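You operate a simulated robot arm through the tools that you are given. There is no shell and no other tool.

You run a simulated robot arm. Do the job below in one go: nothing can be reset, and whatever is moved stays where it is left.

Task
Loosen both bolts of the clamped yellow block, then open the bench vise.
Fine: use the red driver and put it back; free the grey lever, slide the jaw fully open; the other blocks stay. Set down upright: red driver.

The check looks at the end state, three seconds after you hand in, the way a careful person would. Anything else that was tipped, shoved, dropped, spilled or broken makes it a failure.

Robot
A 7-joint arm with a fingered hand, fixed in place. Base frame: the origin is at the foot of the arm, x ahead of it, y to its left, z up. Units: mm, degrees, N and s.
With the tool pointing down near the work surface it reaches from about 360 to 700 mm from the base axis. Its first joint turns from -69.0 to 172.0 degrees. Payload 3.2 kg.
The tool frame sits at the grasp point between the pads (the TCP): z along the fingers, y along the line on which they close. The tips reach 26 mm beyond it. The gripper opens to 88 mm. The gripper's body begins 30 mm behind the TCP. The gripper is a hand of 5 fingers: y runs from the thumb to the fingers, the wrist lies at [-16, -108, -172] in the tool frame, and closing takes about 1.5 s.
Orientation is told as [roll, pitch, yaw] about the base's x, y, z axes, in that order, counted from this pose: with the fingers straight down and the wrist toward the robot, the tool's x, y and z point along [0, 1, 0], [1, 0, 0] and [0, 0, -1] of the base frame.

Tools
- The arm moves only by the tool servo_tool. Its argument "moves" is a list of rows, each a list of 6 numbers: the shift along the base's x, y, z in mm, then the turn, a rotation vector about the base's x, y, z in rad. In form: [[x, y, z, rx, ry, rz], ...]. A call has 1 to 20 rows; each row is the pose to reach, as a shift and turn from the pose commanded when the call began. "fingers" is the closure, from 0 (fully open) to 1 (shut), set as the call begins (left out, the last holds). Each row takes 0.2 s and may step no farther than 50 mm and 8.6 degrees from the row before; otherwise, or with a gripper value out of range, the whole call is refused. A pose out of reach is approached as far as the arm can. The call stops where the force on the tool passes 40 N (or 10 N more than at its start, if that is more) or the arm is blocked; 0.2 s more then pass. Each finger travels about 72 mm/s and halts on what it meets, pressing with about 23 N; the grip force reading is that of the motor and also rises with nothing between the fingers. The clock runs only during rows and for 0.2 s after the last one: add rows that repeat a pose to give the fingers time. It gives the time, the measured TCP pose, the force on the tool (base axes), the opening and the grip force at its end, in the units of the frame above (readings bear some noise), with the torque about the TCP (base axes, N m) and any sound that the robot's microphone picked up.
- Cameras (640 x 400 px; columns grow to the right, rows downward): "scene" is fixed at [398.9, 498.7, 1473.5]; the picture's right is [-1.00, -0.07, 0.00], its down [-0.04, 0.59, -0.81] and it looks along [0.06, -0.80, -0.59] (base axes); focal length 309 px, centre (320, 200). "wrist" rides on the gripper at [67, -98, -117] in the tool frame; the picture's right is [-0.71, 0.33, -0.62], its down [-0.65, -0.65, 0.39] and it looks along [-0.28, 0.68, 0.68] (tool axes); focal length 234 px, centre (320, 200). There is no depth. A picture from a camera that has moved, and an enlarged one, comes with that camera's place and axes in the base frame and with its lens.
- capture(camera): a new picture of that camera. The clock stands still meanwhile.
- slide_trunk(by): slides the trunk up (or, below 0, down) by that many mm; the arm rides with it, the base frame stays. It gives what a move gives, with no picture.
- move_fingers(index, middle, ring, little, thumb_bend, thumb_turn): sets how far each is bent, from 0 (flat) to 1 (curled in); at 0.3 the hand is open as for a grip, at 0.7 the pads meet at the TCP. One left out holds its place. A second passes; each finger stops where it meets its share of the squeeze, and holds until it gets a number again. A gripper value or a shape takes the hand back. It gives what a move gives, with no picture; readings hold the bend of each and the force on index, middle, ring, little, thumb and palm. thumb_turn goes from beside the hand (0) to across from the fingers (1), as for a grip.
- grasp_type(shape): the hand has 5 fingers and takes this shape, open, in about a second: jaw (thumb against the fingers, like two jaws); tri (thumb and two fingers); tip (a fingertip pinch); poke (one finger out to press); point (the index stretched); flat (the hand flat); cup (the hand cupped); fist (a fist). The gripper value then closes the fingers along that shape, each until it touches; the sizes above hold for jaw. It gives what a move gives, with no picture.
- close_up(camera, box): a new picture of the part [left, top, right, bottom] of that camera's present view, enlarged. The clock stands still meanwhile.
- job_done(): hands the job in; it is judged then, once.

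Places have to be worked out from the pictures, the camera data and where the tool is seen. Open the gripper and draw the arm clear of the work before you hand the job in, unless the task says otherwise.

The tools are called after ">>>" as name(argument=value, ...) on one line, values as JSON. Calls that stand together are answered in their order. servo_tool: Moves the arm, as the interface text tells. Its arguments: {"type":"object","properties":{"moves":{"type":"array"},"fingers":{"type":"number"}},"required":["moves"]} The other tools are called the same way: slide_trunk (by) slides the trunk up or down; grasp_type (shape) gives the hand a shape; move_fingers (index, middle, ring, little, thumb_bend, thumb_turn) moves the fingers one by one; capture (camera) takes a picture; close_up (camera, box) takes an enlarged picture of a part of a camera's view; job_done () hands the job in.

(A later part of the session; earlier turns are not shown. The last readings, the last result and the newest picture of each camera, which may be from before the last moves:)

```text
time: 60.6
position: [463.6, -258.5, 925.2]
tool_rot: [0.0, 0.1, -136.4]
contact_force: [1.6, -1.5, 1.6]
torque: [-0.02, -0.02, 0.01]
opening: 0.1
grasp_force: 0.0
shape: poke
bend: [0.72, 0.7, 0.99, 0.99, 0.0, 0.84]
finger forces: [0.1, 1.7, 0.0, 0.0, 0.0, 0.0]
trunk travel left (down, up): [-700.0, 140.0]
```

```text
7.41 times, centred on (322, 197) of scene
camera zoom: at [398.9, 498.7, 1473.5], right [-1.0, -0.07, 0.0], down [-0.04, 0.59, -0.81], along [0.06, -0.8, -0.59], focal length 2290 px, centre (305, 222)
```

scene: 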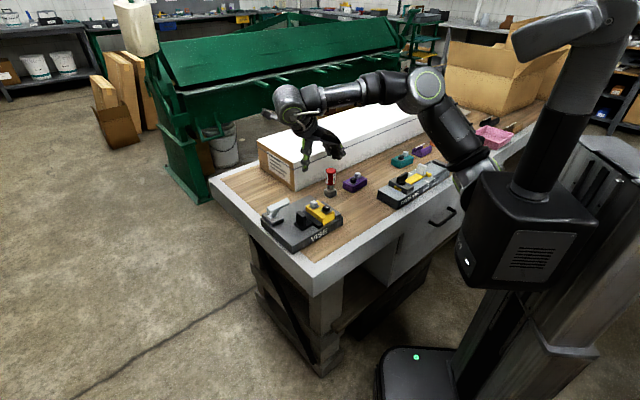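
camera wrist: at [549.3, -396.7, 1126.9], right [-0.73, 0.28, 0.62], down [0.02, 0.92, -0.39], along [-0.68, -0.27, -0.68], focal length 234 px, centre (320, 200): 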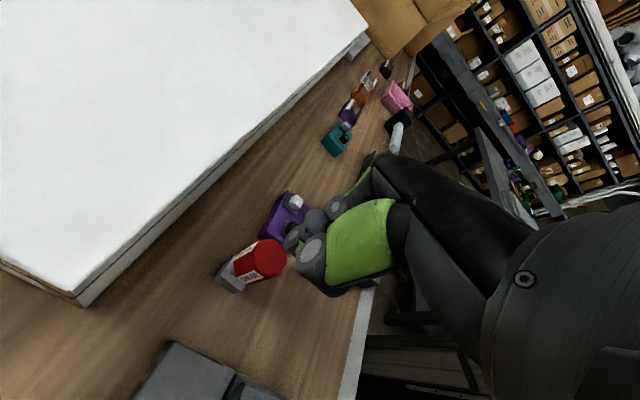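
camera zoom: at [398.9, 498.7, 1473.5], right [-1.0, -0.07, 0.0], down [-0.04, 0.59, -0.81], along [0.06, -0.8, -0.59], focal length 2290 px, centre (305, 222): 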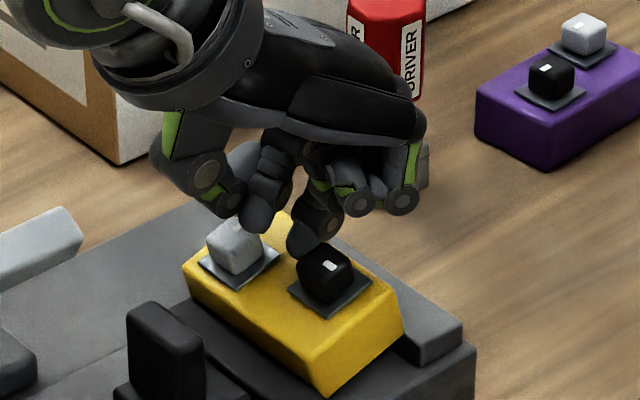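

The middle finger brushes the side of the black head (sideways force), so I shift 4 mm away from it and go on down.

>>> servo_tool(moves=[[3, -3.1, 2, 0, 0, 0], [3, -3.1, 0, 0, 0, 0], [3, -3.1, -2, 0, 0, 0], [3, -3.1, -4, 0, 0, 0], [3, -3.1, -4, 0, 0, 0]])

>>> close_up(camera="scene", box=[290, 170, 354, 224])

>>> capture(camera="wrist")

```text
time: 61.8
position: [466.5, -261.2, 922.0]
tool_rot: [0.0, 0.0, -136.5]
contact_force: [-0.1, 0.6, -0.7]
torque: [0.01, 0.01, 0.03]
opening: 0.0
grasp_force: 0.0
shape: poke
bend: [0.72, 0.7, 0.99, 0.99, 0.0, 0.84]
finger forces: [0.1, 0.0, 0.0, 0.0, 0.0, 0.1]
trunk travel left (down, up): [-700.0, 140.0]
```

```text
7.41 times, centred on (322, 197) of scene
camera zoom: at [398.9, 498.7, 1473.5], right [-1.0, -0.07, 0.0], down [-0.04, 0.59, -0.81], along [0.06, -0.8, -0.59], focal length 2290 px, centre (305, 222)
```

zoom: 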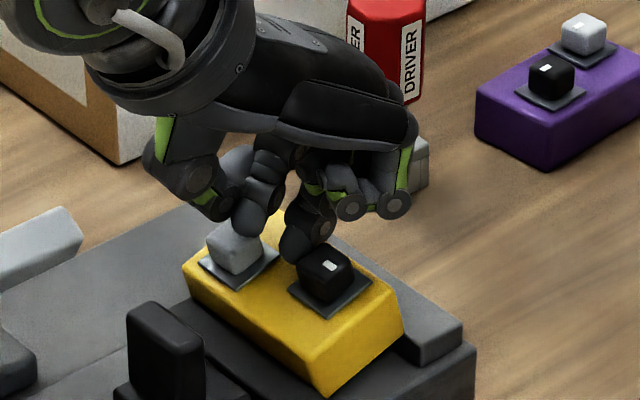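

```text
taken
camera wrist: at [583.7, -241.8, 1039.9], right [-0.73, 0.28, 0.62], down [0.03, 0.92, -0.39], along [-0.68, -0.27, -0.68], focal length 234 px, centre (320, 200)
```

wrist: 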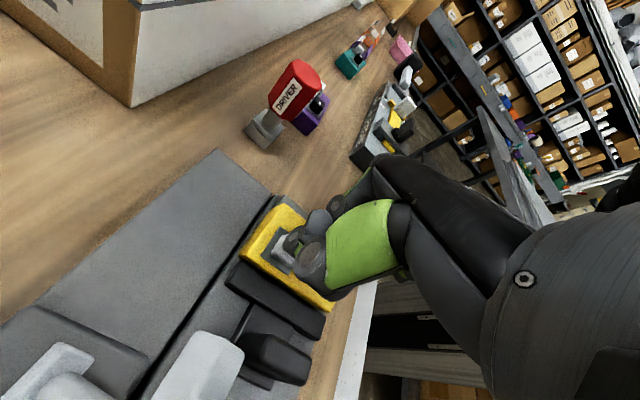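

>>> close_up(camera="wrist", box=[210, 180, 350, 320])

>>> close_up(camera="scene", box=[300, 190, 340, 222])

```text
2.86 times, centred on (280, 250) of wrist
camera zoom: at [583.7, -241.8, 1039.9], right [-0.73, 0.28, 0.62], down [0.03, 0.92, -0.39], along [-0.68, -0.27, -0.68], focal length 669 px, centre (434, 57)
```

zoom: 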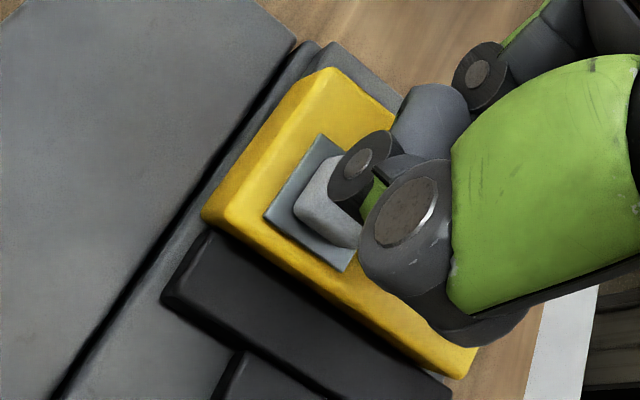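

```text
12.50 times, centred on (320, 206) of scene
camera zoom: at [398.9, 498.7, 1473.5], right [-1.0, -0.07, 0.0], down [-0.04, 0.59, -0.81], along [0.06, -0.8, -0.59], focal length 3865 px, centre (320, 125)
```

zoom: 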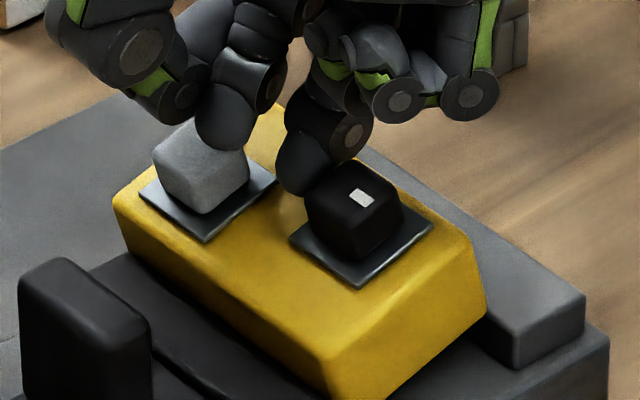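

The tips look to be just over the strip between the heads and not yet in contact. I keep stepping down gently and watch the forces.

>>> servo_tool(moves=[[0, 0, -2, 0, 0, 0], [0, 0, -4, 0, 0, 0], [0, 0, -4, 0, 0, 0]])

>>> servo_tool(moves=[[0, 0, -2, 0, 0, 0], [0, 0, -2, 0, 0, 0]])

>>> close_up(camera="scene", box=[300, 190, 340, 222])

```text
time: 62.6
position: [465.4, -260.0, 920.1]
tool_rot: [0.2, 0.1, -136.4]
contact_force: [2.6, 0.7, 9.2]
torque: [0.07, -0.15, 0.0]
opening: 0.0
grasp_force: 0.0
shape: poke
bend: [0.72, 0.7, 0.99, 0.99, 0.0, 0.84]
finger forces: [8.8, 0.7, 0.1, 0.0, 0.1, 0.1]
trunk travel left (down, up): [-700.0, 140.0]
```

```text
time: 63.2
position: [465.8, -261.4, 920.5]
tool_rot: [0.5, 0.2, -136.3]
contact_force: [3.8, -1.1, 25.0]
torque: [0.16, -0.31, -0.02]
opening: 0.0
grasp_force: 0.0
shape: poke
bend: [0.72, 0.7, 0.99, 0.99, 0.0, 0.84]
finger forces: [18.4, 6.5, 0.0, 0.1, 0.0, 0.0]
trunk travel left (down, up): [-700.0, 140.0]
```

```text
12.50 times, centred on (320, 206) of scene
camera zoom: at [398.9, 498.7, 1473.5], right [-1.0, -0.07, 0.0], down [-0.04, 0.59, -0.81], along [0.06, -0.8, -0.59], focal length 3865 px, centre (320, 125)
```

zoom: 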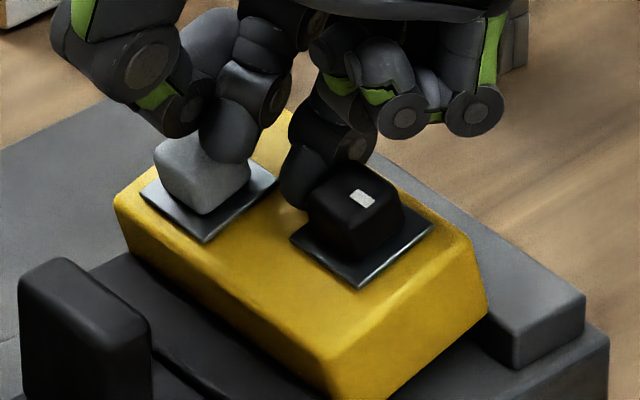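

Index presses 18 N on the silver head side with no movement; this spot has little leverage. I rise, form a fist, and will press on the black head, which is on the raised side.

>>> servo_tool(moves=[[0, 0, 10, 0, 0, 0], [0, 0, 30, 0, 0, 0], [0, 0, 55, 0, 0, 0], [0, 0, 55, 0, 0, 0]])

>>> grasp_type(shape="fist")

>>> close_up(camera="scene", box=[290, 160, 354, 224])

>>> close_up(camera="wrist", box=[200, 160, 360, 320])

```text
time: 64.2
position: [467.1, -260.4, 971.3]
tool_rot: [0.0, -0.1, -136.5]
contact_force: [-0.3, -0.7, 0.3]
torque: [-0.05, -0.04, -0.02]
opening: 0.0
grasp_force: 0.1
shape: poke
bend: [0.72, 0.7, 0.99, 0.99, 0.0, 0.84]
finger forces: [0.0, 0.1, 0.1, 0.0, 0.0, 0.0]
trunk travel left (down, up): [-700.0, 140.0]
```

```text
time: 65.1
position: [466.9, -260.3, 972.2]
tool_rot: [0.0, 0.0, -136.4]
contact_force: [0.6, -0.1, 0.2]
torque: [-0.05, -0.02, -0.01]
opening: 0.2
grasp_force: 0.0
shape: fist
bend: [1.0, 1.0, 1.0, 1.0, 0.99, 0.84]
finger forces: [0.1, 0.0, 0.0, 0.1, 0.0, 0.0]
trunk travel left (down, up): [-700.0, 140.0]
```

```text
6.25 times, centred on (322, 192) of scene
camera zoom: at [398.9, 498.7, 1473.5], right [-1.0, -0.07, 0.0], down [-0.04, 0.59, -0.81], along [0.06, -0.8, -0.59], focal length 1932 px, centre (308, 250)
```

zoom: 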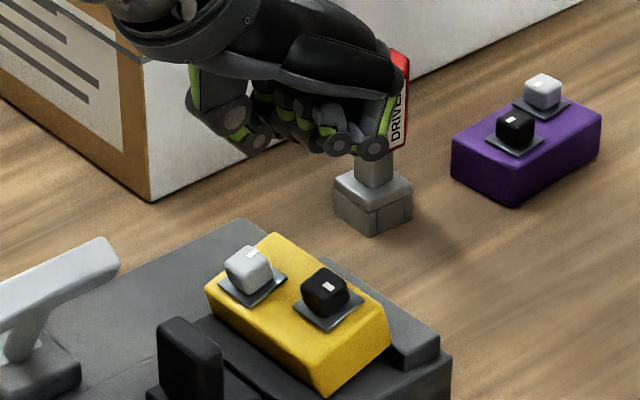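

```text
2.50 times, centred on (280, 240) of wrist
camera zoom: at [584.7, -241.3, 1088.6], right [-0.73, 0.28, 0.62], down [0.03, 0.92, -0.39], along [-0.68, -0.27, -0.68], focal length 585 px, centre (420, 100)
```

zoom: 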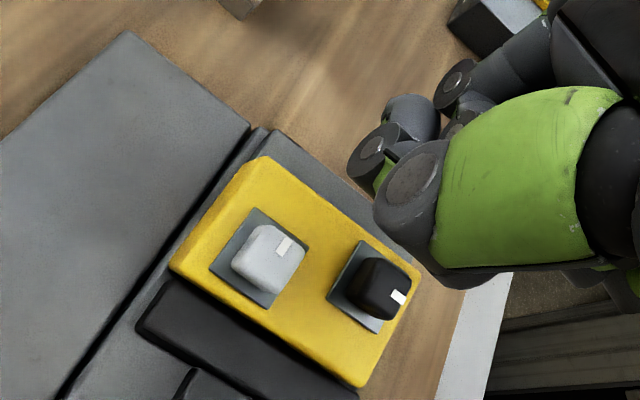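

>>> close_up(camera="scene", box=[296, 192, 344, 226])

```text
11.76 times, centred on (320, 209) of scene
camera zoom: at [398.9, 498.7, 1473.5], right [-1.0, -0.07, 0.0], down [-0.04, 0.59, -0.81], along [0.06, -0.8, -0.59], focal length 3637 px, centre (320, 94)
```

zoom: 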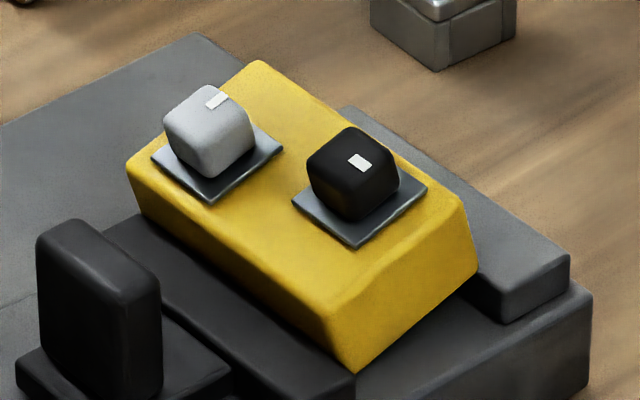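

Working out the contact geometry, pushing down on the heads would only tilt the block further; the clean way is to release the jaw a little so the block drops flat, then re-clamp. I first study the lever closely from the scene and a wrist view.

>>> servo_tool(moves=[[0, 0, 30, 0, 0, 0], [0, 0, 60, 0, 0, 0], [-10, 30, 80, 0, 0, 0], [-10, 50, 80, 0, 0, 0], [-10, 50, 80, 0, 0, 0]])

>>> capture(camera="wrist")

>>> close_up(camera="scene", box=[258, 192, 306, 240])

```text
time: 66.3
position: [454.2, -209.8, 1053.0]
tool_rot: [0.2, 0.1, -136.4]
contact_force: [-0.1, -0.6, -0.1]
torque: [0.01, 0.02, -0.03]
opening: 0.1
grasp_force: 0.0
shape: fist
bend: [1.0, 1.0, 1.0, 1.0, 0.99, 0.84]
finger forces: [0.0, 0.0, 0.0, 0.1, 0.0, 0.0]
trunk travel left (down, up): [-700.0, 140.0]
```

```text
taken
camera wrist: at [571.6, -191.4, 1169.9], right [-0.73, 0.28, 0.62], down [0.03, 0.92, -0.39], along [-0.68, -0.27, -0.68], focal length 234 px, centre (320, 200)
```

wrist: 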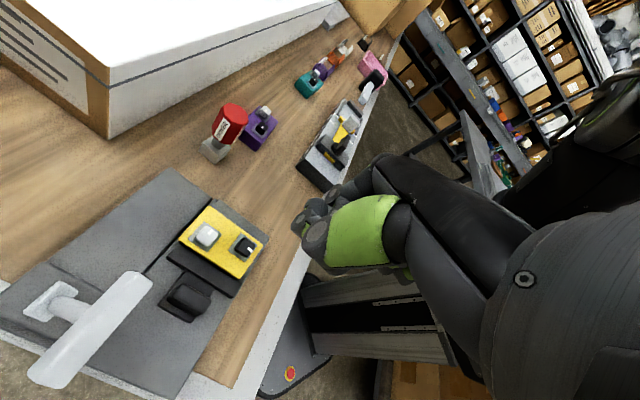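

```text
8.33 times, centred on (282, 216) of scene
camera zoom: at [398.9, 498.7, 1473.5], right [-1.0, -0.07, 0.0], down [-0.04, 0.59, -0.81], along [0.06, -0.8, -0.59], focal length 2576 px, centre (637, 67)
```

zoom: 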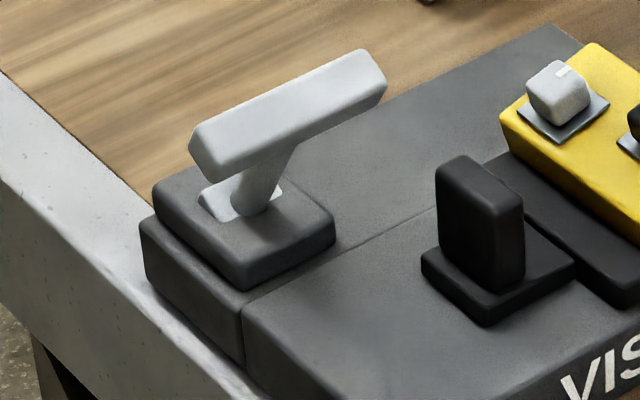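

The lever is a T-handle: foot pivot along the vise's length, post leaning toward the robot side by about 30°, so it should swing away over the back. I open the hand, turn to yaw -46.5°, and go above the bar to straddle it.

>>> grasp_type(shape="jaw")

>>> servo_tool(moves=[[10, 1, 0, 0, 0, 0.13], [20, 2, 0, 0, 0, 0.26], [30, 3, 0, 0, 0, 0.39], [40, 4, 0, 0, 0, 0.52], [50, 5, 0, 0, 0, 0.65], [60, 6, 0, 0, 0, 0.78], [70, 7, 0, 0, 0, 0.91], [80, 8, 0, 0, 0, 1.04], [90, 8, 0, 0, 0, 1.17], [100, 8, -10, 0, 0, 1.3], [110, 9, -20, 0, 0, 1.43], [119, 9, -35, 0, 0, 1.57], [119, 9, -45, 0, 0, 1.57], [119, 9, -45, 0, 0, 1.57]])

>>> capture(camera="wrist")

>>> close_up(camera="scene", box=[240, 140, 336, 240])

```text
time: 67.2
position: [453.5, -210.9, 1052.4]
tool_rot: [0.0, 0.0, -136.5]
contact_force: [-0.1, 0.2, 0.7]
torque: [0.02, 0.05, 0.04]
opening: 87.9
grasp_force: 0.0
shape: jaw
bend: [0.3, 0.3, 0.3, 0.3, 0.3, 0.97]
finger forces: [0.0, 0.0, 0.1, 0.0, 0.0, 0.0]
trunk travel left (down, up): [-700.0, 140.0]
```

```text
time: 70.2
position: [574.5, -202.8, 1006.0]
tool_rot: [0.0, 0.0, -46.5]
contact_force: [-0.2, 0.4, -0.1]
torque: [-0.01, -0.01, -0.01]
opening: 87.8
grasp_force: 0.0
shape: jaw
bend: [0.3, 0.3, 0.3, 0.3, 0.3, 0.97]
finger forces: [0.0, 0.1, 0.0, 0.0, 0.0, 0.0]
trunk travel left (down, up): [-700.0, 140.0]
```

```text
taken
camera wrist: at [557.5, -86.3, 1124.0], right [-0.28, -0.73, 0.62], down [-0.92, 0.03, -0.39], along [0.27, -0.68, -0.68], focal length 234 px, centre (320, 200)
```

wrist: 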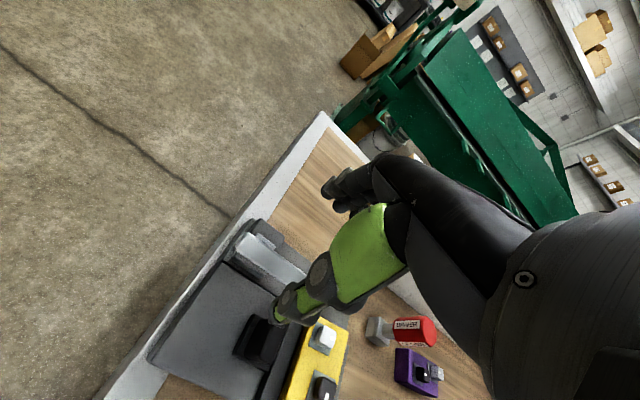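

```text
4.00 times, centred on (288, 190) of scene
camera zoom: at [398.9, 498.7, 1473.5], right [-1.0, -0.07, 0.0], down [-0.04, 0.59, -0.81], along [0.06, -0.8, -0.59], focal length 1237 px, centre (448, 240)
```

zoom: 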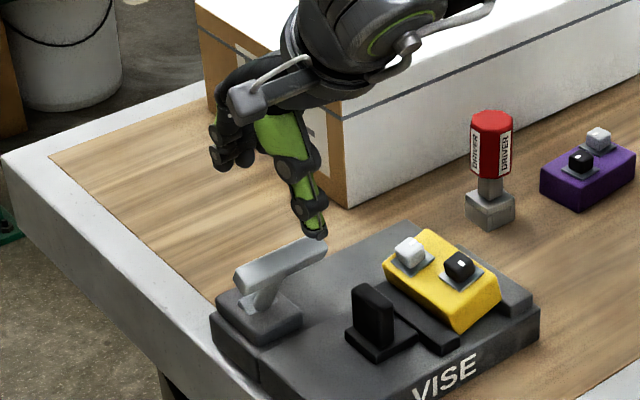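

The straddle is centred within 4 mm. I correct slightly and lower the open hand around the bar.

>>> servo_tool(moves=[[-2.5, 3, -15, 0, 0, 0], [-2.5, 3, -30, 0, 0, 0], [-2.5, 3, -45, 0, 0, 0], [-2.5, 3, -58, 0, 0, 0], [-2.5, 3, -68, 0, 0, 0], [-2.5, 3, -68, 0, 0, 0]])

>>> close_up(camera="scene", box=[240, 160, 336, 240])

>>> close_up(camera="wrist", box=[180, 140, 380, 340])

```text
time: 71.6
position: [571.0, -197.3, 938.8]
tool_rot: [0.0, 0.0, -46.4]
contact_force: [0.8, 0.2, 0.3]
torque: [0.0, 0.0, 0.02]
opening: 87.9
grasp_force: 0.1
shape: jaw
bend: [0.3, 0.3, 0.3, 0.3, 0.3, 0.97]
finger forces: [0.1, 0.0, 0.0, 0.1, 0.0, 0.1]
trunk travel left (down, up): [-700.0, 140.0]
```

```text
5.00 times, centred on (288, 200) of scene
camera zoom: at [398.9, 498.7, 1473.5], right [-1.0, -0.07, 0.0], down [-0.04, 0.59, -0.81], along [0.06, -0.8, -0.59], focal length 1546 px, centre (480, 200)
```

zoom: 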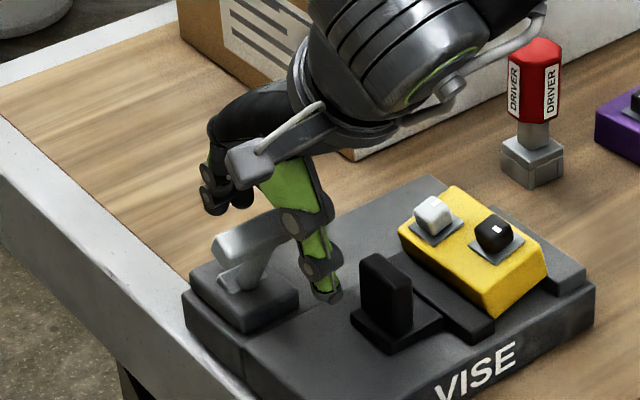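

```text
2.00 times, centred on (280, 240) of wrist
camera zoom: at [553.7, -82.3, 1055.0], right [-0.28, -0.73, 0.62], down [-0.92, 0.03, -0.39], along [0.27, -0.68, -0.68], focal length 468 px, centre (400, 120)
```

zoom: 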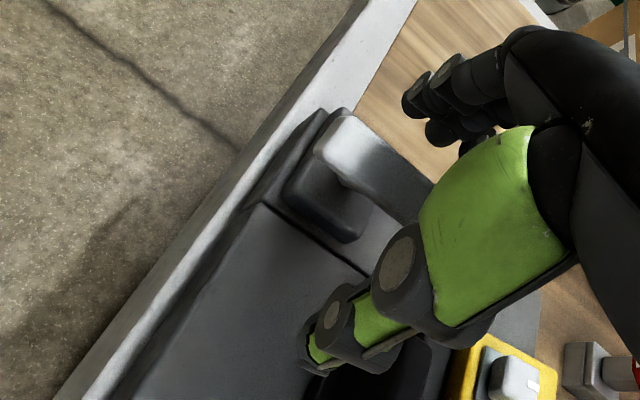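

The hand straddles the bar with the thumb on the robot side. I close partway to about 35 mm so the thumb is near the bar, then push the lever away (direction -v) in small steps.

>>> servo_tool(moves=[[0, 0, 0, 0, 0, 0], [0, 0, 0, 0, 0, 0], [0, 0, 0, 0, 0, 0], [0, 0, 0, 0, 0, 0], [0, 0, 0, 0, 0, 0], [0, 0, 0, 0, 0, 0]], fingers=0.6)

>>> servo_tool(moves=[[3.4, -3.6, 0, 0, 0, 0], [6.9, -7.2, 0, 0, 0, 0], [10.3, -10.9, 0, 0, 0, 0], [10.3, -10.9, 0, 0, 0, 0]])

>>> close_up(camera="scene", box=[250, 180, 314, 230])

```text
time: 73.0
position: [571.8, -197.8, 938.0]
tool_rot: [0.1, 0.1, -46.4]
contact_force: [0.6, -0.2, -0.3]
torque: [0.02, -0.02, 0.0]
opening: 35.4
grasp_force: 0.0
shape: jaw
bend: [0.53, 0.47, 0.73, 0.52, 0.38, 1.0]
finger forces: [0.0, 0.1, 0.1, 0.1, 0.0, 0.0]
trunk travel left (down, up): [-700.0, 140.0]
```

```text
time: 74.0
position: [583.1, -209.8, 939.2]
tool_rot: [0.1, 0.0, -46.4]
contact_force: [-0.6, 0.6, 0.7]
torque: [0.04, 0.02, -0.03]
opening: 36.0
grasp_force: 0.0
shape: jaw
bend: [0.53, 0.47, 0.73, 0.52, 0.37, 1.0]
finger forces: [0.0, 0.0, 0.1, 0.0, 1.3, 0.1]
trunk travel left (down, up): [-700.0, 140.0]
```

```text
8.00 times, centred on (282, 205) of scene
camera zoom: at [398.9, 498.7, 1473.5], right [-1.0, -0.07, 0.0], down [-0.04, 0.59, -0.81], along [0.06, -0.8, -0.59], focal length 2473 px, centre (624, 160)
```

zoom: 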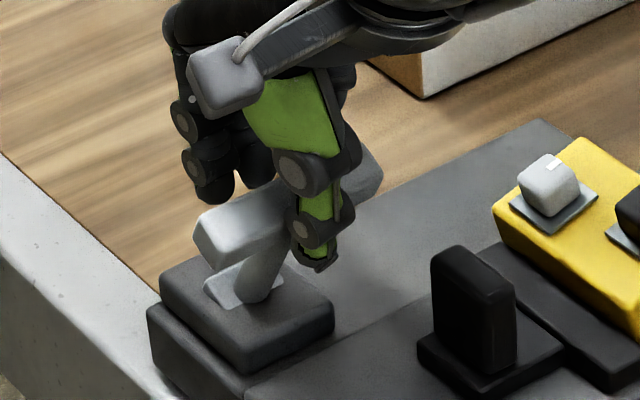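

The thumb has just touched the bar (1.3 N). I keep pushing in small steps.

>>> servo_tool(moves=[[3.4, -3.6, 0, 0, 0, 0], [6.9, -7.2, 1, 0, 0, 0], [10.3, -10.9, 2, 0, 0, 0], [13.8, -14.5, 3, 0, 0, 0], [13.8, -14.5, 3, 0, 0, 0]])

>>> close_up(camera="scene", box=[250, 180, 314, 230])

```text
time: 75.2
position: [595.5, -224.7, 941.7]
tool_rot: [0.1, -0.1, -46.5]
contact_force: [-2.5, 3.7, 4.1]
torque: [0.11, 0.03, -0.04]
opening: 37.1
grasp_force: 0.0
shape: jaw
bend: [0.53, 0.47, 0.73, 0.52, 0.35, 1.0]
finger forces: [0.0, 0.1, 0.1, 0.0, 3.8, 0.0]
trunk travel left (down, up): [-700.0, 140.0]
```

```text
8.00 times, centred on (282, 205) of scene
camera zoom: at [398.9, 498.7, 1473.5], right [-1.0, -0.07, 0.0], down [-0.04, 0.59, -0.81], along [0.06, -0.8, -0.59], focal length 2473 px, centre (624, 160)
```

zoom: 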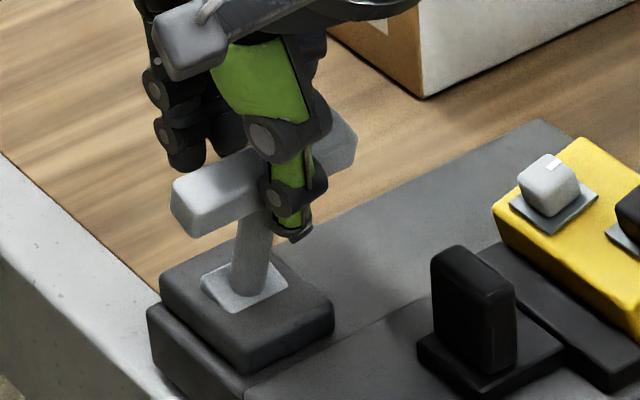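

The lever swings easily and is now nearly upright. I keep pushing it over.

>>> servo_tool(moves=[[3.4, -3.6, 0, 0, 0, 0], [6.9, -7.2, 0, 0, 0, 0], [10.3, -10.9, 0, 0, 0, 0], [13.8, -14.5, 0, 0, 0, 0], [17.2, -18.1, 0, 0, 0, 0], [20.7, -21.7, -1, 0, 0, 0], [20.7, -21.7, -1, 0, 0, 0]])

>>> close_up(camera="scene", box=[250, 175, 314, 230])

```text
time: 76.8
position: [616.3, -245.1, 940.6]
tool_rot: [0.1, 0.0, -46.4]
contact_force: [-1.7, 2.1, 2.0]
torque: [0.09, 0.08, -0.01]
opening: 36.3
grasp_force: 0.0
shape: jaw
bend: [0.53, 0.47, 0.73, 0.52, 0.36, 1.0]
finger forces: [0.0, 0.0, 0.1, 0.0, 2.5, 0.0]
trunk travel left (down, up): [-700.0, 140.0]
```

```text
7.27 times, centred on (282, 202) of scene
camera zoom: at [398.9, 498.7, 1473.5], right [-1.0, -0.07, 0.0], down [-0.04, 0.59, -0.81], along [0.06, -0.8, -0.59], focal length 2249 px, centre (596, 182)
```

zoom: 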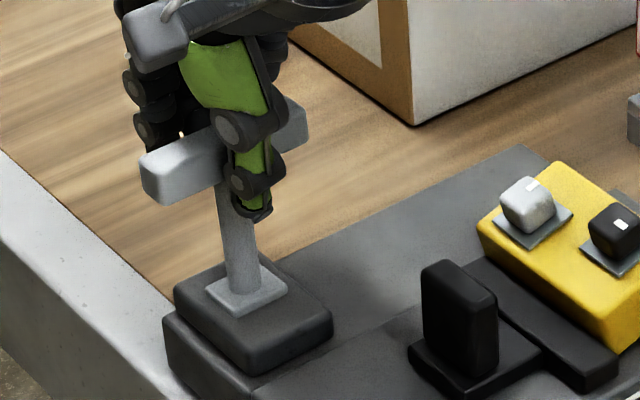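

It is past upright with only ~3 N resistance. I push further to find its end stop.

>>> servo_tool(moves=[[3.4, -3.6, 0, 0, 0, 0], [6.9, -7.2, -1, 0, 0, 0], [10.3, -10.9, -2, 0, 0, 0], [13.8, -14.5, -3, 0, 0, 0], [17.2, -18.1, -4, 0, 0, 0], [17.2, -18.1, -4, 0, 0, 0]])

>>> close_up(camera="scene", box=[250, 175, 314, 230])

```text
time: 78.2
position: [634.3, -264.6, 936.7]
tool_rot: [-0.1, 0.0, -46.4]
contact_force: [-1.1, 1.4, 1.0]
torque: [0.06, 0.01, -0.03]
opening: 36.3
grasp_force: 0.1
shape: jaw
bend: [0.53, 0.47, 0.73, 0.52, 0.36, 1.0]
finger forces: [0.1, 0.1, 0.0, 0.1, 1.9, 0.0]
trunk travel left (down, up): [-700.0, 140.0]
```

```text
7.27 times, centred on (282, 202) of scene
camera zoom: at [398.9, 498.7, 1473.5], right [-1.0, -0.07, 0.0], down [-0.04, 0.59, -0.81], along [0.06, -0.8, -0.59], focal length 2249 px, centre (596, 182)
```

zoom: 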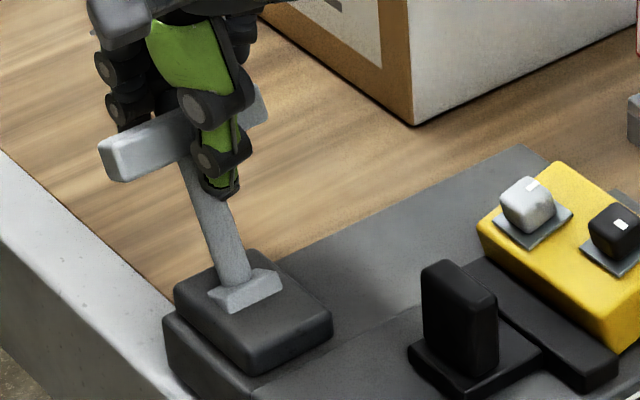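

Still moving freely, now leaning back. I push a little further toward the stop.

>>> servo_tool(moves=[[3.4, -3.6, -1, 0, 0, 0], [6.9, -7.2, -3, 0, 0, 0], [10.3, -10.9, -5, 0, 0, 0], [10.3, -10.9, -5, 0, 0, 0]])

>>> close_up(camera="scene", box=[250, 175, 314, 230])

```text
time: 79.2
position: [643.4, -273.1, 934.0]
tool_rot: [0.3, -0.2, -46.5]
contact_force: [-4.2, 6.1, 9.6]
torque: [0.35, 0.27, -0.04]
opening: 40.3
grasp_force: 0.0
shape: jaw
bend: [0.53, 0.47, 0.73, 0.52, 0.32, 1.0]
finger forces: [0.1, 0.1, 0.0, 0.0, 11.1, 0.0]
trunk travel left (down, up): [-700.0, 140.0]
```

```text
7.27 times, centred on (282, 202) of scene
camera zoom: at [398.9, 498.7, 1473.5], right [-1.0, -0.07, 0.0], down [-0.04, 0.59, -0.81], along [0.06, -0.8, -0.59], focal length 2249 px, centre (596, 182)
```

zoom: 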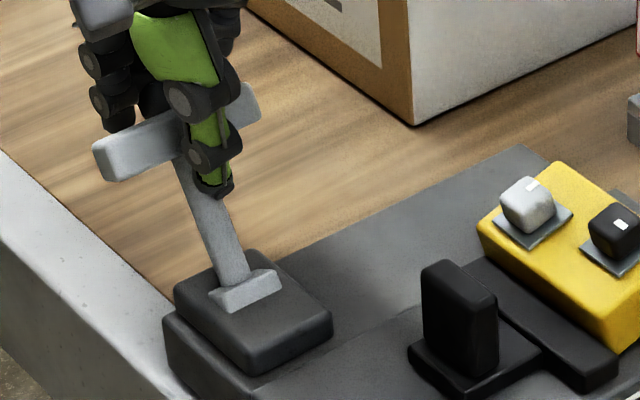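

The force rises to 12 N and the lever no longer moves: end stop reached, the lever is freed. I back off slightly, open the hand and lift clear.

>>> servo_tool(moves=[[-3.4, 3.6, 0, 0, 0, 0], [-6.9, 7.2, 0, 0, 0, 0], [-6.9, 7.2, 0, 0, 0, 0], [-6.9, 7.2, 0, 0, 0, 0], [-6.9, 7.2, 0, 0, 0, 0], [-6.9, 7.2, 0, 0, 0, 0]], fingers=0)

>>> servo_tool(moves=[[0, 0, 20, 0, 0, 0], [0, 0, 45, 0, 0, 0], [0, 0, 70, 0, 0, 0], [0, 0, 95, 0, 0, 0], [0, 0, 95, 0, 0, 0]])

>>> close_up(camera="scene", box=[245, 165, 345, 245])

```text
time: 80.6
position: [638.5, -268.9, 930.7]
tool_rot: [0.0, 0.2, -46.3]
contact_force: [-0.1, -0.5, 0.4]
torque: [-0.02, 0.01, 0.03]
opening: 88.0
grasp_force: 0.0
shape: jaw
bend: [0.3, 0.3, 0.3, 0.3, 0.3, 0.97]
finger forces: [0.1, 0.1, 0.0, 0.0, 0.0, 0.0]
trunk travel left (down, up): [-700.0, 140.0]
```

```text
time: 81.8
position: [638.9, -267.9, 1025.1]
tool_rot: [0.2, 0.1, -46.4]
contact_force: [0.4, 0.2, 0.1]
torque: [0.0, -0.02, 0.04]
opening: 87.6
grasp_force: 0.1
shape: jaw
bend: [0.3, 0.3, 0.3, 0.3, 0.3, 0.97]
finger forces: [0.1, 0.0, 0.1, 0.0, 0.0, 0.0]
trunk travel left (down, up): [-700.0, 140.0]
```

```text
5.00 times, centred on (295, 205) of scene
camera zoom: at [398.9, 498.7, 1473.5], right [-1.0, -0.07, 0.0], down [-0.04, 0.59, -0.81], along [0.06, -0.8, -0.59], focal length 1546 px, centre (445, 175)
```

zoom: 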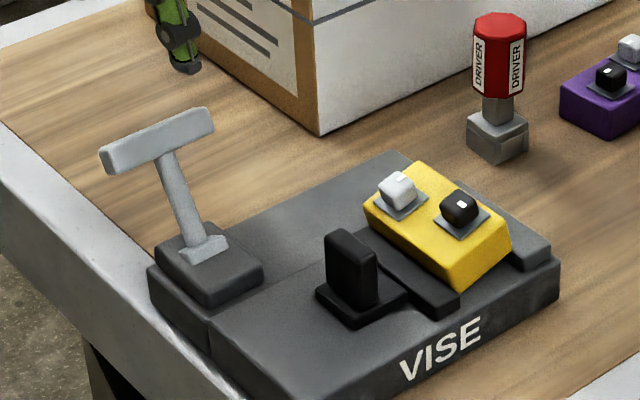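

The lever rests leaning back on its own. Next I go above the jaw's black knob (about (506.5, -199.6), top 908), turning back to yaw -136.5° with the fingers pre-closed to about 50 mm so they fit between knob and block.

>>> servo_tool(moves=[[-11, 6, 0, 0, 0, -0.13], [-22, 12, 0, 0, 0, -0.26], [-33, 18, 0, 0, 0, -0.39], [-45, 24, 0, 0, 0, -0.52], [-56, 30, 0, 0, 0, -0.65], [-67, 36, 0, 0, 0, -0.78], [-79, 42, 0, 0, 0, -0.91], [-90, 48, 0, 0, 0, -1.04], [-101, 54, 0, 0, 0, -1.17], [-112, 60, 0, 0, 0, -1.3], [-124, 66, 0, 0, 0, -1.43], [-134.5, 71, 0, 0, 0, -1.57], [-134.5, 71, -20, 0, 0, -1.57], [-134.5, 71, -40, 0, 0, -1.57], [-134.5, 71, -40, 0, 0, -1.57]], fingers=0.43)

>>> close_up(camera="scene", box=[265, 155, 345, 235])

>>> capture(camera="wrist")

```text
time: 85.0
position: [504.3, -197.1, 986.0]
tool_rot: [0.2, 0.1, -136.5]
contact_force: [-0.4, -0.8, 0.4]
torque: [0.01, 0.01, 0.0]
opening: 50.7
grasp_force: 0.1
shape: jaw
bend: [0.47, 0.39, 0.72, 0.45, 0.1, 0.99]
finger forces: [0.0, 0.1, 0.1, 0.0, 0.0, 0.1]
trunk travel left (down, up): [-700.0, 140.0]
```

```text
5.00 times, centred on (305, 195) of scene
camera zoom: at [398.9, 498.7, 1473.5], right [-1.0, -0.07, 0.0], down [-0.04, 0.59, -0.81], along [0.06, -0.8, -0.59], focal length 1546 px, centre (395, 225)
```

zoom: 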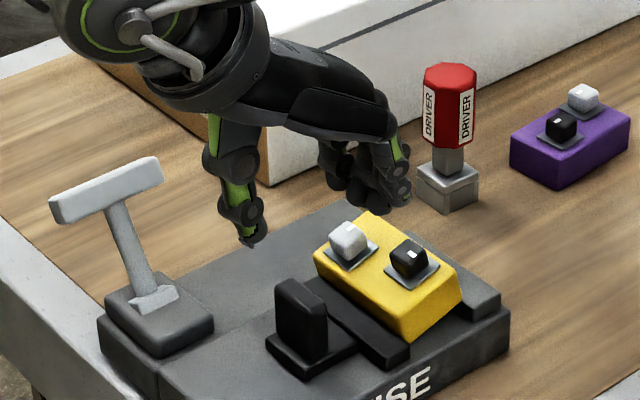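

```text
taken
camera wrist: at [621.4, -178.9, 1103.4], right [-0.73, 0.28, 0.62], down [0.03, 0.92, -0.39], along [-0.68, -0.27, -0.68], focal length 234 px, centre (320, 200)
```

wrist: 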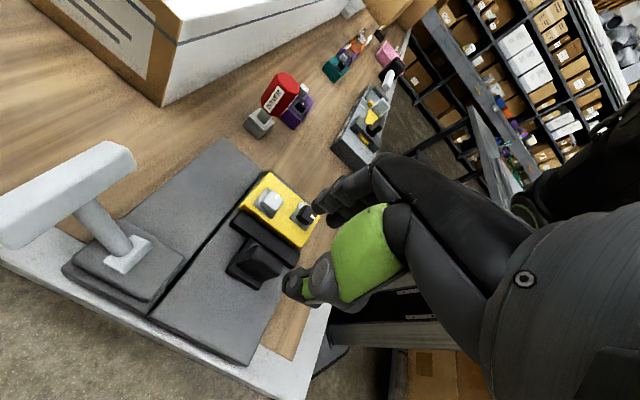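

Fingers and thumb are positioned to straddle the knob. I lower partway and check the gap between the fingers and the block.

>>> servo_tool(moves=[[0, 0, -15, 0, 0, 0], [0, 0, -30, 0, 0, 0], [0, 0, -45, 0, 0, 0], [0, 0, -45, 0, 0, 0]])

>>> close_up(camera="scene", box=[275, 175, 339, 229])

>>> close_up(camera="wrist", box=[200, 140, 380, 320])

```text
time: 86.0
position: [502.4, -197.0, 941.4]
tool_rot: [0.0, 0.1, -136.4]
contact_force: [-0.2, 0.3, -0.1]
torque: [0.02, 0.0, -0.01]
opening: 50.7
grasp_force: 0.1
shape: jaw
bend: [0.47, 0.39, 0.72, 0.45, 0.1, 0.99]
finger forces: [0.1, 0.0, 0.0, 0.0, 0.1, 0.0]
trunk travel left (down, up): [-700.0, 140.0]
```

```text
7.41 times, centred on (307, 202) of scene
camera zoom: at [398.9, 498.7, 1473.5], right [-1.0, -0.07, 0.0], down [-0.04, 0.59, -0.81], along [0.06, -0.8, -0.59], focal length 2290 px, centre (416, 185)
```

zoom: 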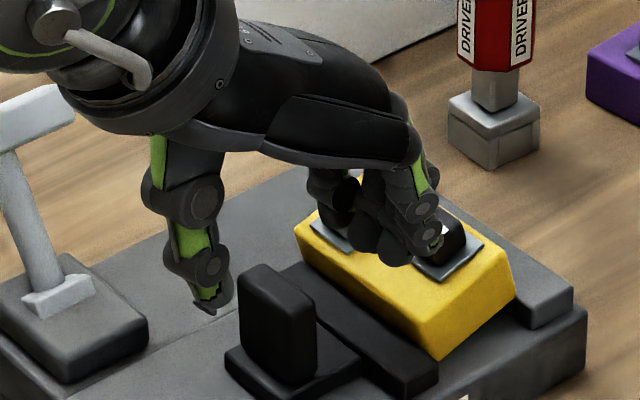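

```text
2.22 times, centred on (290, 230) of wrist
camera zoom: at [620.7, -178.1, 1058.0], right [-0.73, 0.28, 0.62], down [0.03, 0.92, -0.39], along [-0.68, -0.27, -0.68], focal length 520 px, centre (387, 133)
```

zoom: 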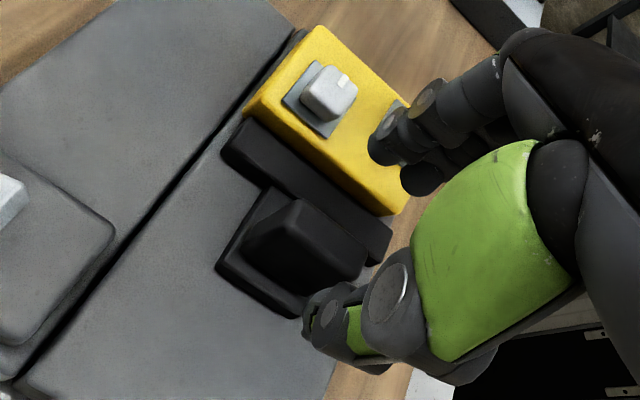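

The outer fingertips would come close to the tilted block's upper edge, so I shift 6 mm along +u (toward the lever) before lowering further.

>>> servo_tool(moves=[[4.4, 4.1, 0, 0, 0, 0], [4.4, 4.1, -10, 0, 0, 0], [4.4, 4.1, -18, 0, 0, 0], [4.4, 4.1, -18, 0, 0, 0]])

>>> close_up(camera="scene", box=[275, 175, 339, 229])

>>> close_up(camera="wrist", box=[220, 140, 380, 300])

```text
time: 87.0
position: [508.8, -193.3, 922.3]
tool_rot: [0.0, 0.1, -136.4]
contact_force: [-0.4, -1.0, -0.3]
torque: [0.01, 0.02, 0.0]
opening: 50.8
grasp_force: 0.1
shape: jaw
bend: [0.47, 0.39, 0.72, 0.45, 0.1, 0.99]
finger forces: [0.0, 0.0, 0.0, 0.0, 0.1, 0.0]
trunk travel left (down, up): [-700.0, 140.0]
```

```text
7.41 times, centred on (307, 202) of scene
camera zoom: at [398.9, 498.7, 1473.5], right [-1.0, -0.07, 0.0], down [-0.04, 0.59, -0.81], along [0.06, -0.8, -0.59], focal length 2290 px, centre (416, 185)
```

zoom: 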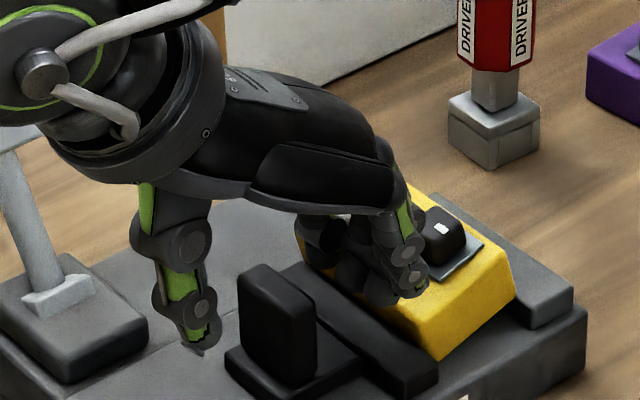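

```text
2.50 times, centred on (300, 220) of wrist
camera zoom: at [625.8, -174.8, 1039.9], right [-0.73, 0.28, 0.62], down [0.03, 0.92, -0.39], along [-0.68, -0.27, -0.68], focal length 585 px, centre (370, 150)
```

zoom: 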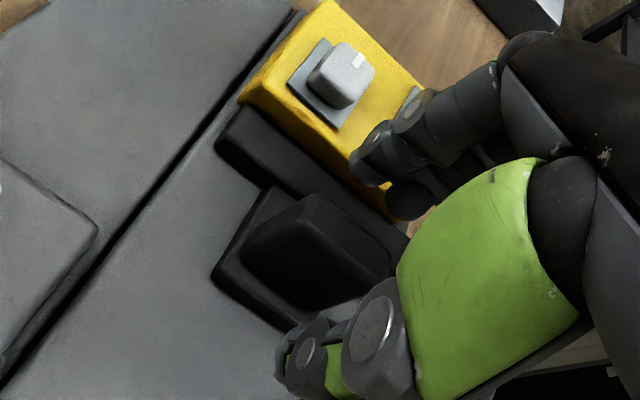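

The tips overlap the knob's upper part by about 12 mm and clear the block. I move along +u so the fingers push the knob and open the jaw a few millimetres.

>>> servo_tool(moves=[[1.8, 1.7, -1, 0, 0, 0], [3.6, 3.4, -1, 0, 0, 0], [5.4, 5.2, -1, 0, 0, 0], [7.3, 6.9, -1, 0, 0, 0], [9, 8.6, -1, 0, 0, 0], [9, 8.6, -1, 0, 0, 0]])

>>> close_up(camera="scene", box=[275, 175, 339, 229])

```text
time: 88.4
position: [517.9, -184.1, 921.7]
tool_rot: [0.0, 0.0, -136.5]
contact_force: [0.2, -0.4, 0.3]
torque: [-0.04, 0.04, -0.03]
opening: 50.8
grasp_force: 0.0
shape: jaw
bend: [0.47, 0.39, 0.72, 0.45, 0.1, 0.99]
finger forces: [0.1, 0.0, 0.1, 0.0, 0.1, 0.0]
trunk travel left (down, up): [-700.0, 140.0]
```

```text
7.41 times, centred on (307, 202) of scene
camera zoom: at [398.9, 498.7, 1473.5], right [-1.0, -0.07, 0.0], down [-0.04, 0.59, -0.81], along [0.06, -0.8, -0.59], focal length 2290 px, centre (416, 185)
```

zoom: 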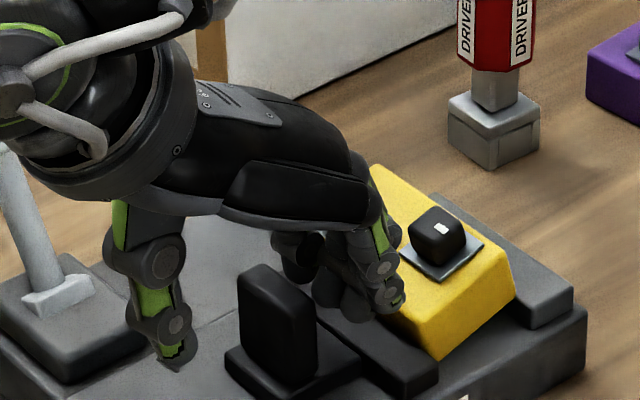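

No contact yet; I continue along +u.

>>> servo_tool(moves=[[1.8, 1.7, 0, 0, 0, 0], [3.6, 3.4, 0, 0, 0, 0], [5.4, 5.2, 0, 0, 0, 0], [7.3, 6.9, 0, 0, 0, 0], [7.3, 6.9, 0, 0, 0, 0]])

>>> close_up(camera="scene", box=[275, 175, 339, 229])

```text
time: 89.6
position: [524.2, -177.7, 921.9]
tool_rot: [0.1, 0.1, -136.3]
contact_force: [-1.2, 0.0, 0.8]
torque: [-0.01, -0.01, 0.0]
opening: 51.1
grasp_force: 0.0
shape: jaw
bend: [0.46, 0.39, 0.72, 0.45, 0.1, 0.99]
finger forces: [0.3, 0.6, 0.0, 0.0, 0.0, 0.0]
trunk travel left (down, up): [-700.0, 140.0]
```

```text
7.41 times, centred on (307, 202) of scene
camera zoom: at [398.9, 498.7, 1473.5], right [-1.0, -0.07, 0.0], down [-0.04, 0.59, -0.81], along [0.06, -0.8, -0.59], focal length 2290 px, centre (416, 185)
```

zoom: 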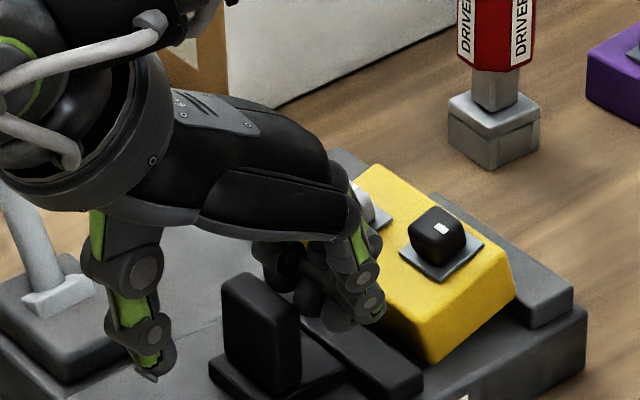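

The jaw slides with under 1 N; it has opened about 8 mm. I look closely at how the block sits now.

>>> close_up(camera="scene", box=[296, 192, 344, 226])

>>> close_up(camera="wrist", box=[200, 80, 360, 240])

```text
11.76 times, centred on (320, 209) of scene
camera zoom: at [398.9, 498.7, 1473.5], right [-1.0, -0.07, 0.0], down [-0.04, 0.59, -0.81], along [0.06, -0.8, -0.59], focal length 3637 px, centre (320, 94)
```

zoom: 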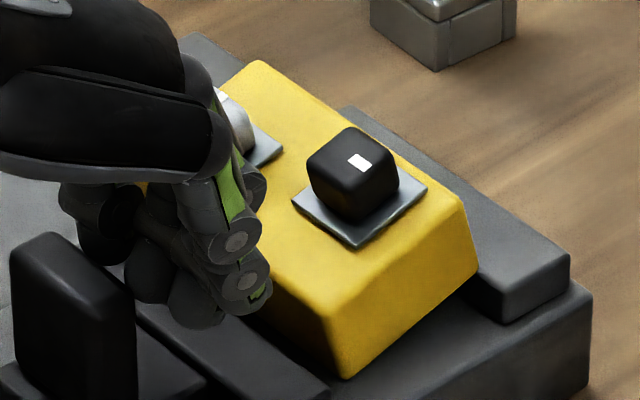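

```text
2.50 times, centred on (280, 160) of wrist
camera zoom: at [641.1, -158.7, 1039.5], right [-0.73, 0.28, 0.62], down [0.03, 0.92, -0.39], along [-0.68, -0.27, -0.68], focal length 585 px, centre (420, 300)
```

zoom: 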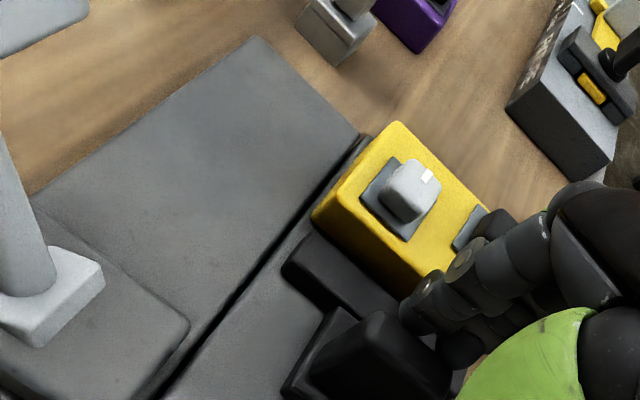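

The block is not wedged by the jaw at all: its fixed-jaw-side bottom edge is resting on top of the fixed jaw. I open the jaw another 30 mm to make room, then I'll nudge the block off that ledge so it drops flat.

>>> servo_tool(moves=[[3.6, 3.4, 0, 0, 0, 0], [7.3, 6.9, 0, 0, 0, 0], [10.9, 10.3, 0, 0, 0, 0], [14.5, 13.8, 0, 0, 0, 0], [18.1, 17.2, 0, 0, 0, 0], [21.8, 20.7, 0, 0, 0, 0], [21.8, 20.7, 0, 0, 0, 0]])

>>> close_up(camera="scene", box=[255, 170, 345, 245])

```text
time: 91.2
position: [548.1, -157.5, 922.8]
tool_rot: [0.0, 0.2, -136.4]
contact_force: [-1.3, -0.2, -0.4]
torque: [0.0, 0.0, -0.05]
opening: 51.2
grasp_force: 0.1
shape: jaw
bend: [0.46, 0.39, 0.72, 0.45, 0.1, 0.99]
finger forces: [0.2, 0.4, 0.0, 0.0, 0.0, 0.1]
trunk travel left (down, up): [-700.0, 140.0]
```

```text
5.33 times, centred on (300, 208) of scene
camera zoom: at [398.9, 498.7, 1473.5], right [-1.0, -0.07, 0.0], down [-0.04, 0.59, -0.81], along [0.06, -0.8, -0.59], focal length 1649 px, centre (427, 160)
```

zoom: 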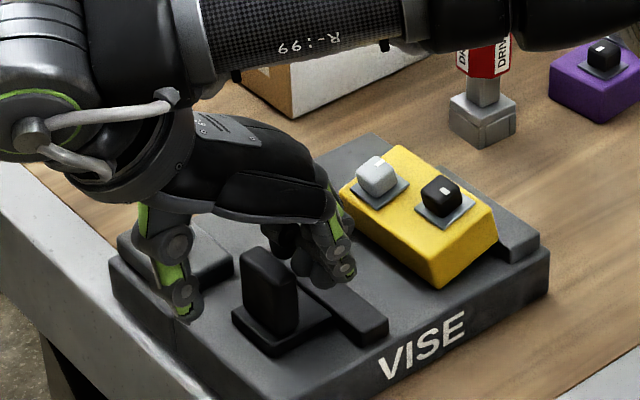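

The jaw is open ~38 mm. I lift clear, open the hand fully, and go above the block so the fingers are on the fixed-jaw side of it.

>>> servo_tool(moves=[[-3.6, -3.4, 0, 0, 0, 0], [-3.6, -3.4, 20, 0, 0, 0], [-3.6, -3.4, 45, 0, 0, 0], [-3.6, -3.4, 70, 0, 0, 0], [-25, -30, 70, 0, 0, 0], [-50, -60, 70, 0, 0, 0], [-73, -89, 70, 0, 0, 0], [-73, -89, 60, 0, 0, 0], [-73, -89, 60, 0, 0, 0]], fingers=0)

>>> close_up(camera="scene", box=[275, 165, 355, 230])

>>> close_up(camera="wrist", box=[160, 140, 380, 340])

```text
time: 93.2
position: [474.4, -246.6, 981.1]
tool_rot: [0.2, 0.1, -136.5]
contact_force: [-0.4, -0.7, -0.2]
torque: [-0.01, 0.02, -0.01]
opening: 87.6
grasp_force: 0.1
shape: jaw
bend: [0.3, 0.3, 0.3, 0.3, 0.3, 0.97]
finger forces: [0.0, 0.1, 0.0, 0.0, 0.0, 0.0]
out of reach, approached as far as the arm can: row 4
trunk travel left (down, up): [-700.0, 140.0]
```

```text
6.15 times, centred on (315, 198) of scene
camera zoom: at [398.9, 498.7, 1473.5], right [-1.0, -0.07, 0.0], down [-0.04, 0.59, -0.81], along [0.06, -0.8, -0.59], focal length 1903 px, centre (351, 215)
```

zoom: 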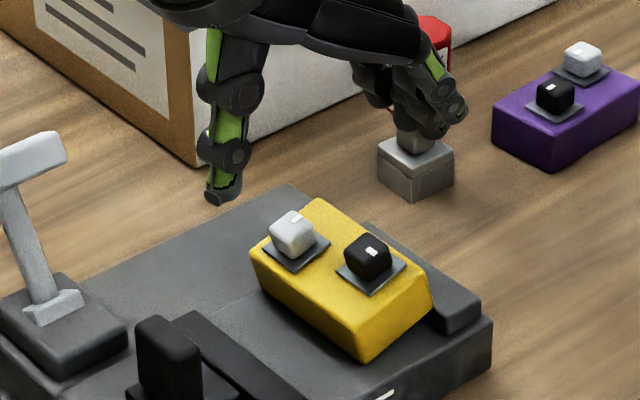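

```text
2.00 times, centred on (270, 240) of wrist
camera zoom: at [590.8, -227.7, 1098.2], right [-0.73, 0.28, 0.62], down [0.03, 0.92, -0.39], along [-0.68, -0.27, -0.68], focal length 468 px, centre (420, 120)
```

zoom: 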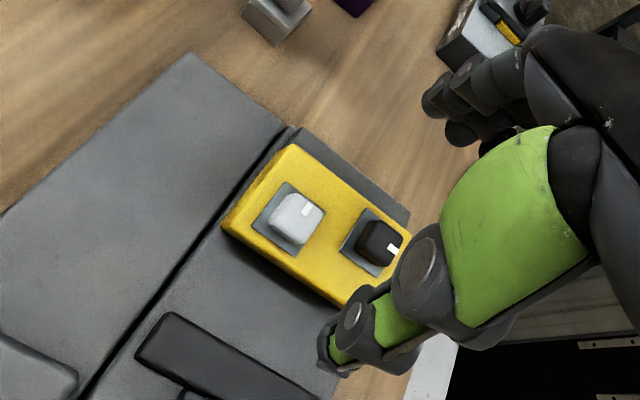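

>>> close_up(camera="scene", box=[296, 192, 344, 226])

```text
11.76 times, centred on (320, 209) of scene
camera zoom: at [398.9, 498.7, 1473.5], right [-1.0, -0.07, 0.0], down [-0.04, 0.59, -0.81], along [0.06, -0.8, -0.59], focal length 3637 px, centre (320, 94)
```

zoom: 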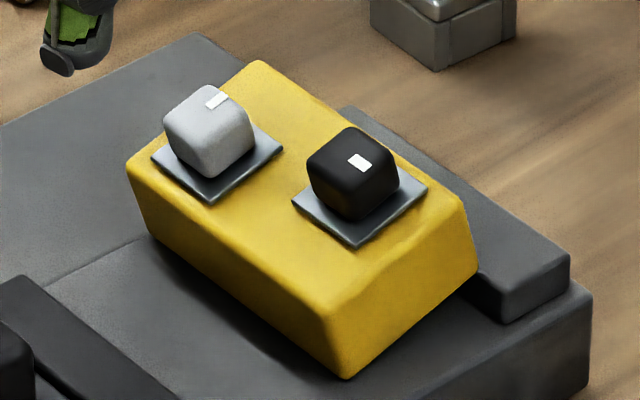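

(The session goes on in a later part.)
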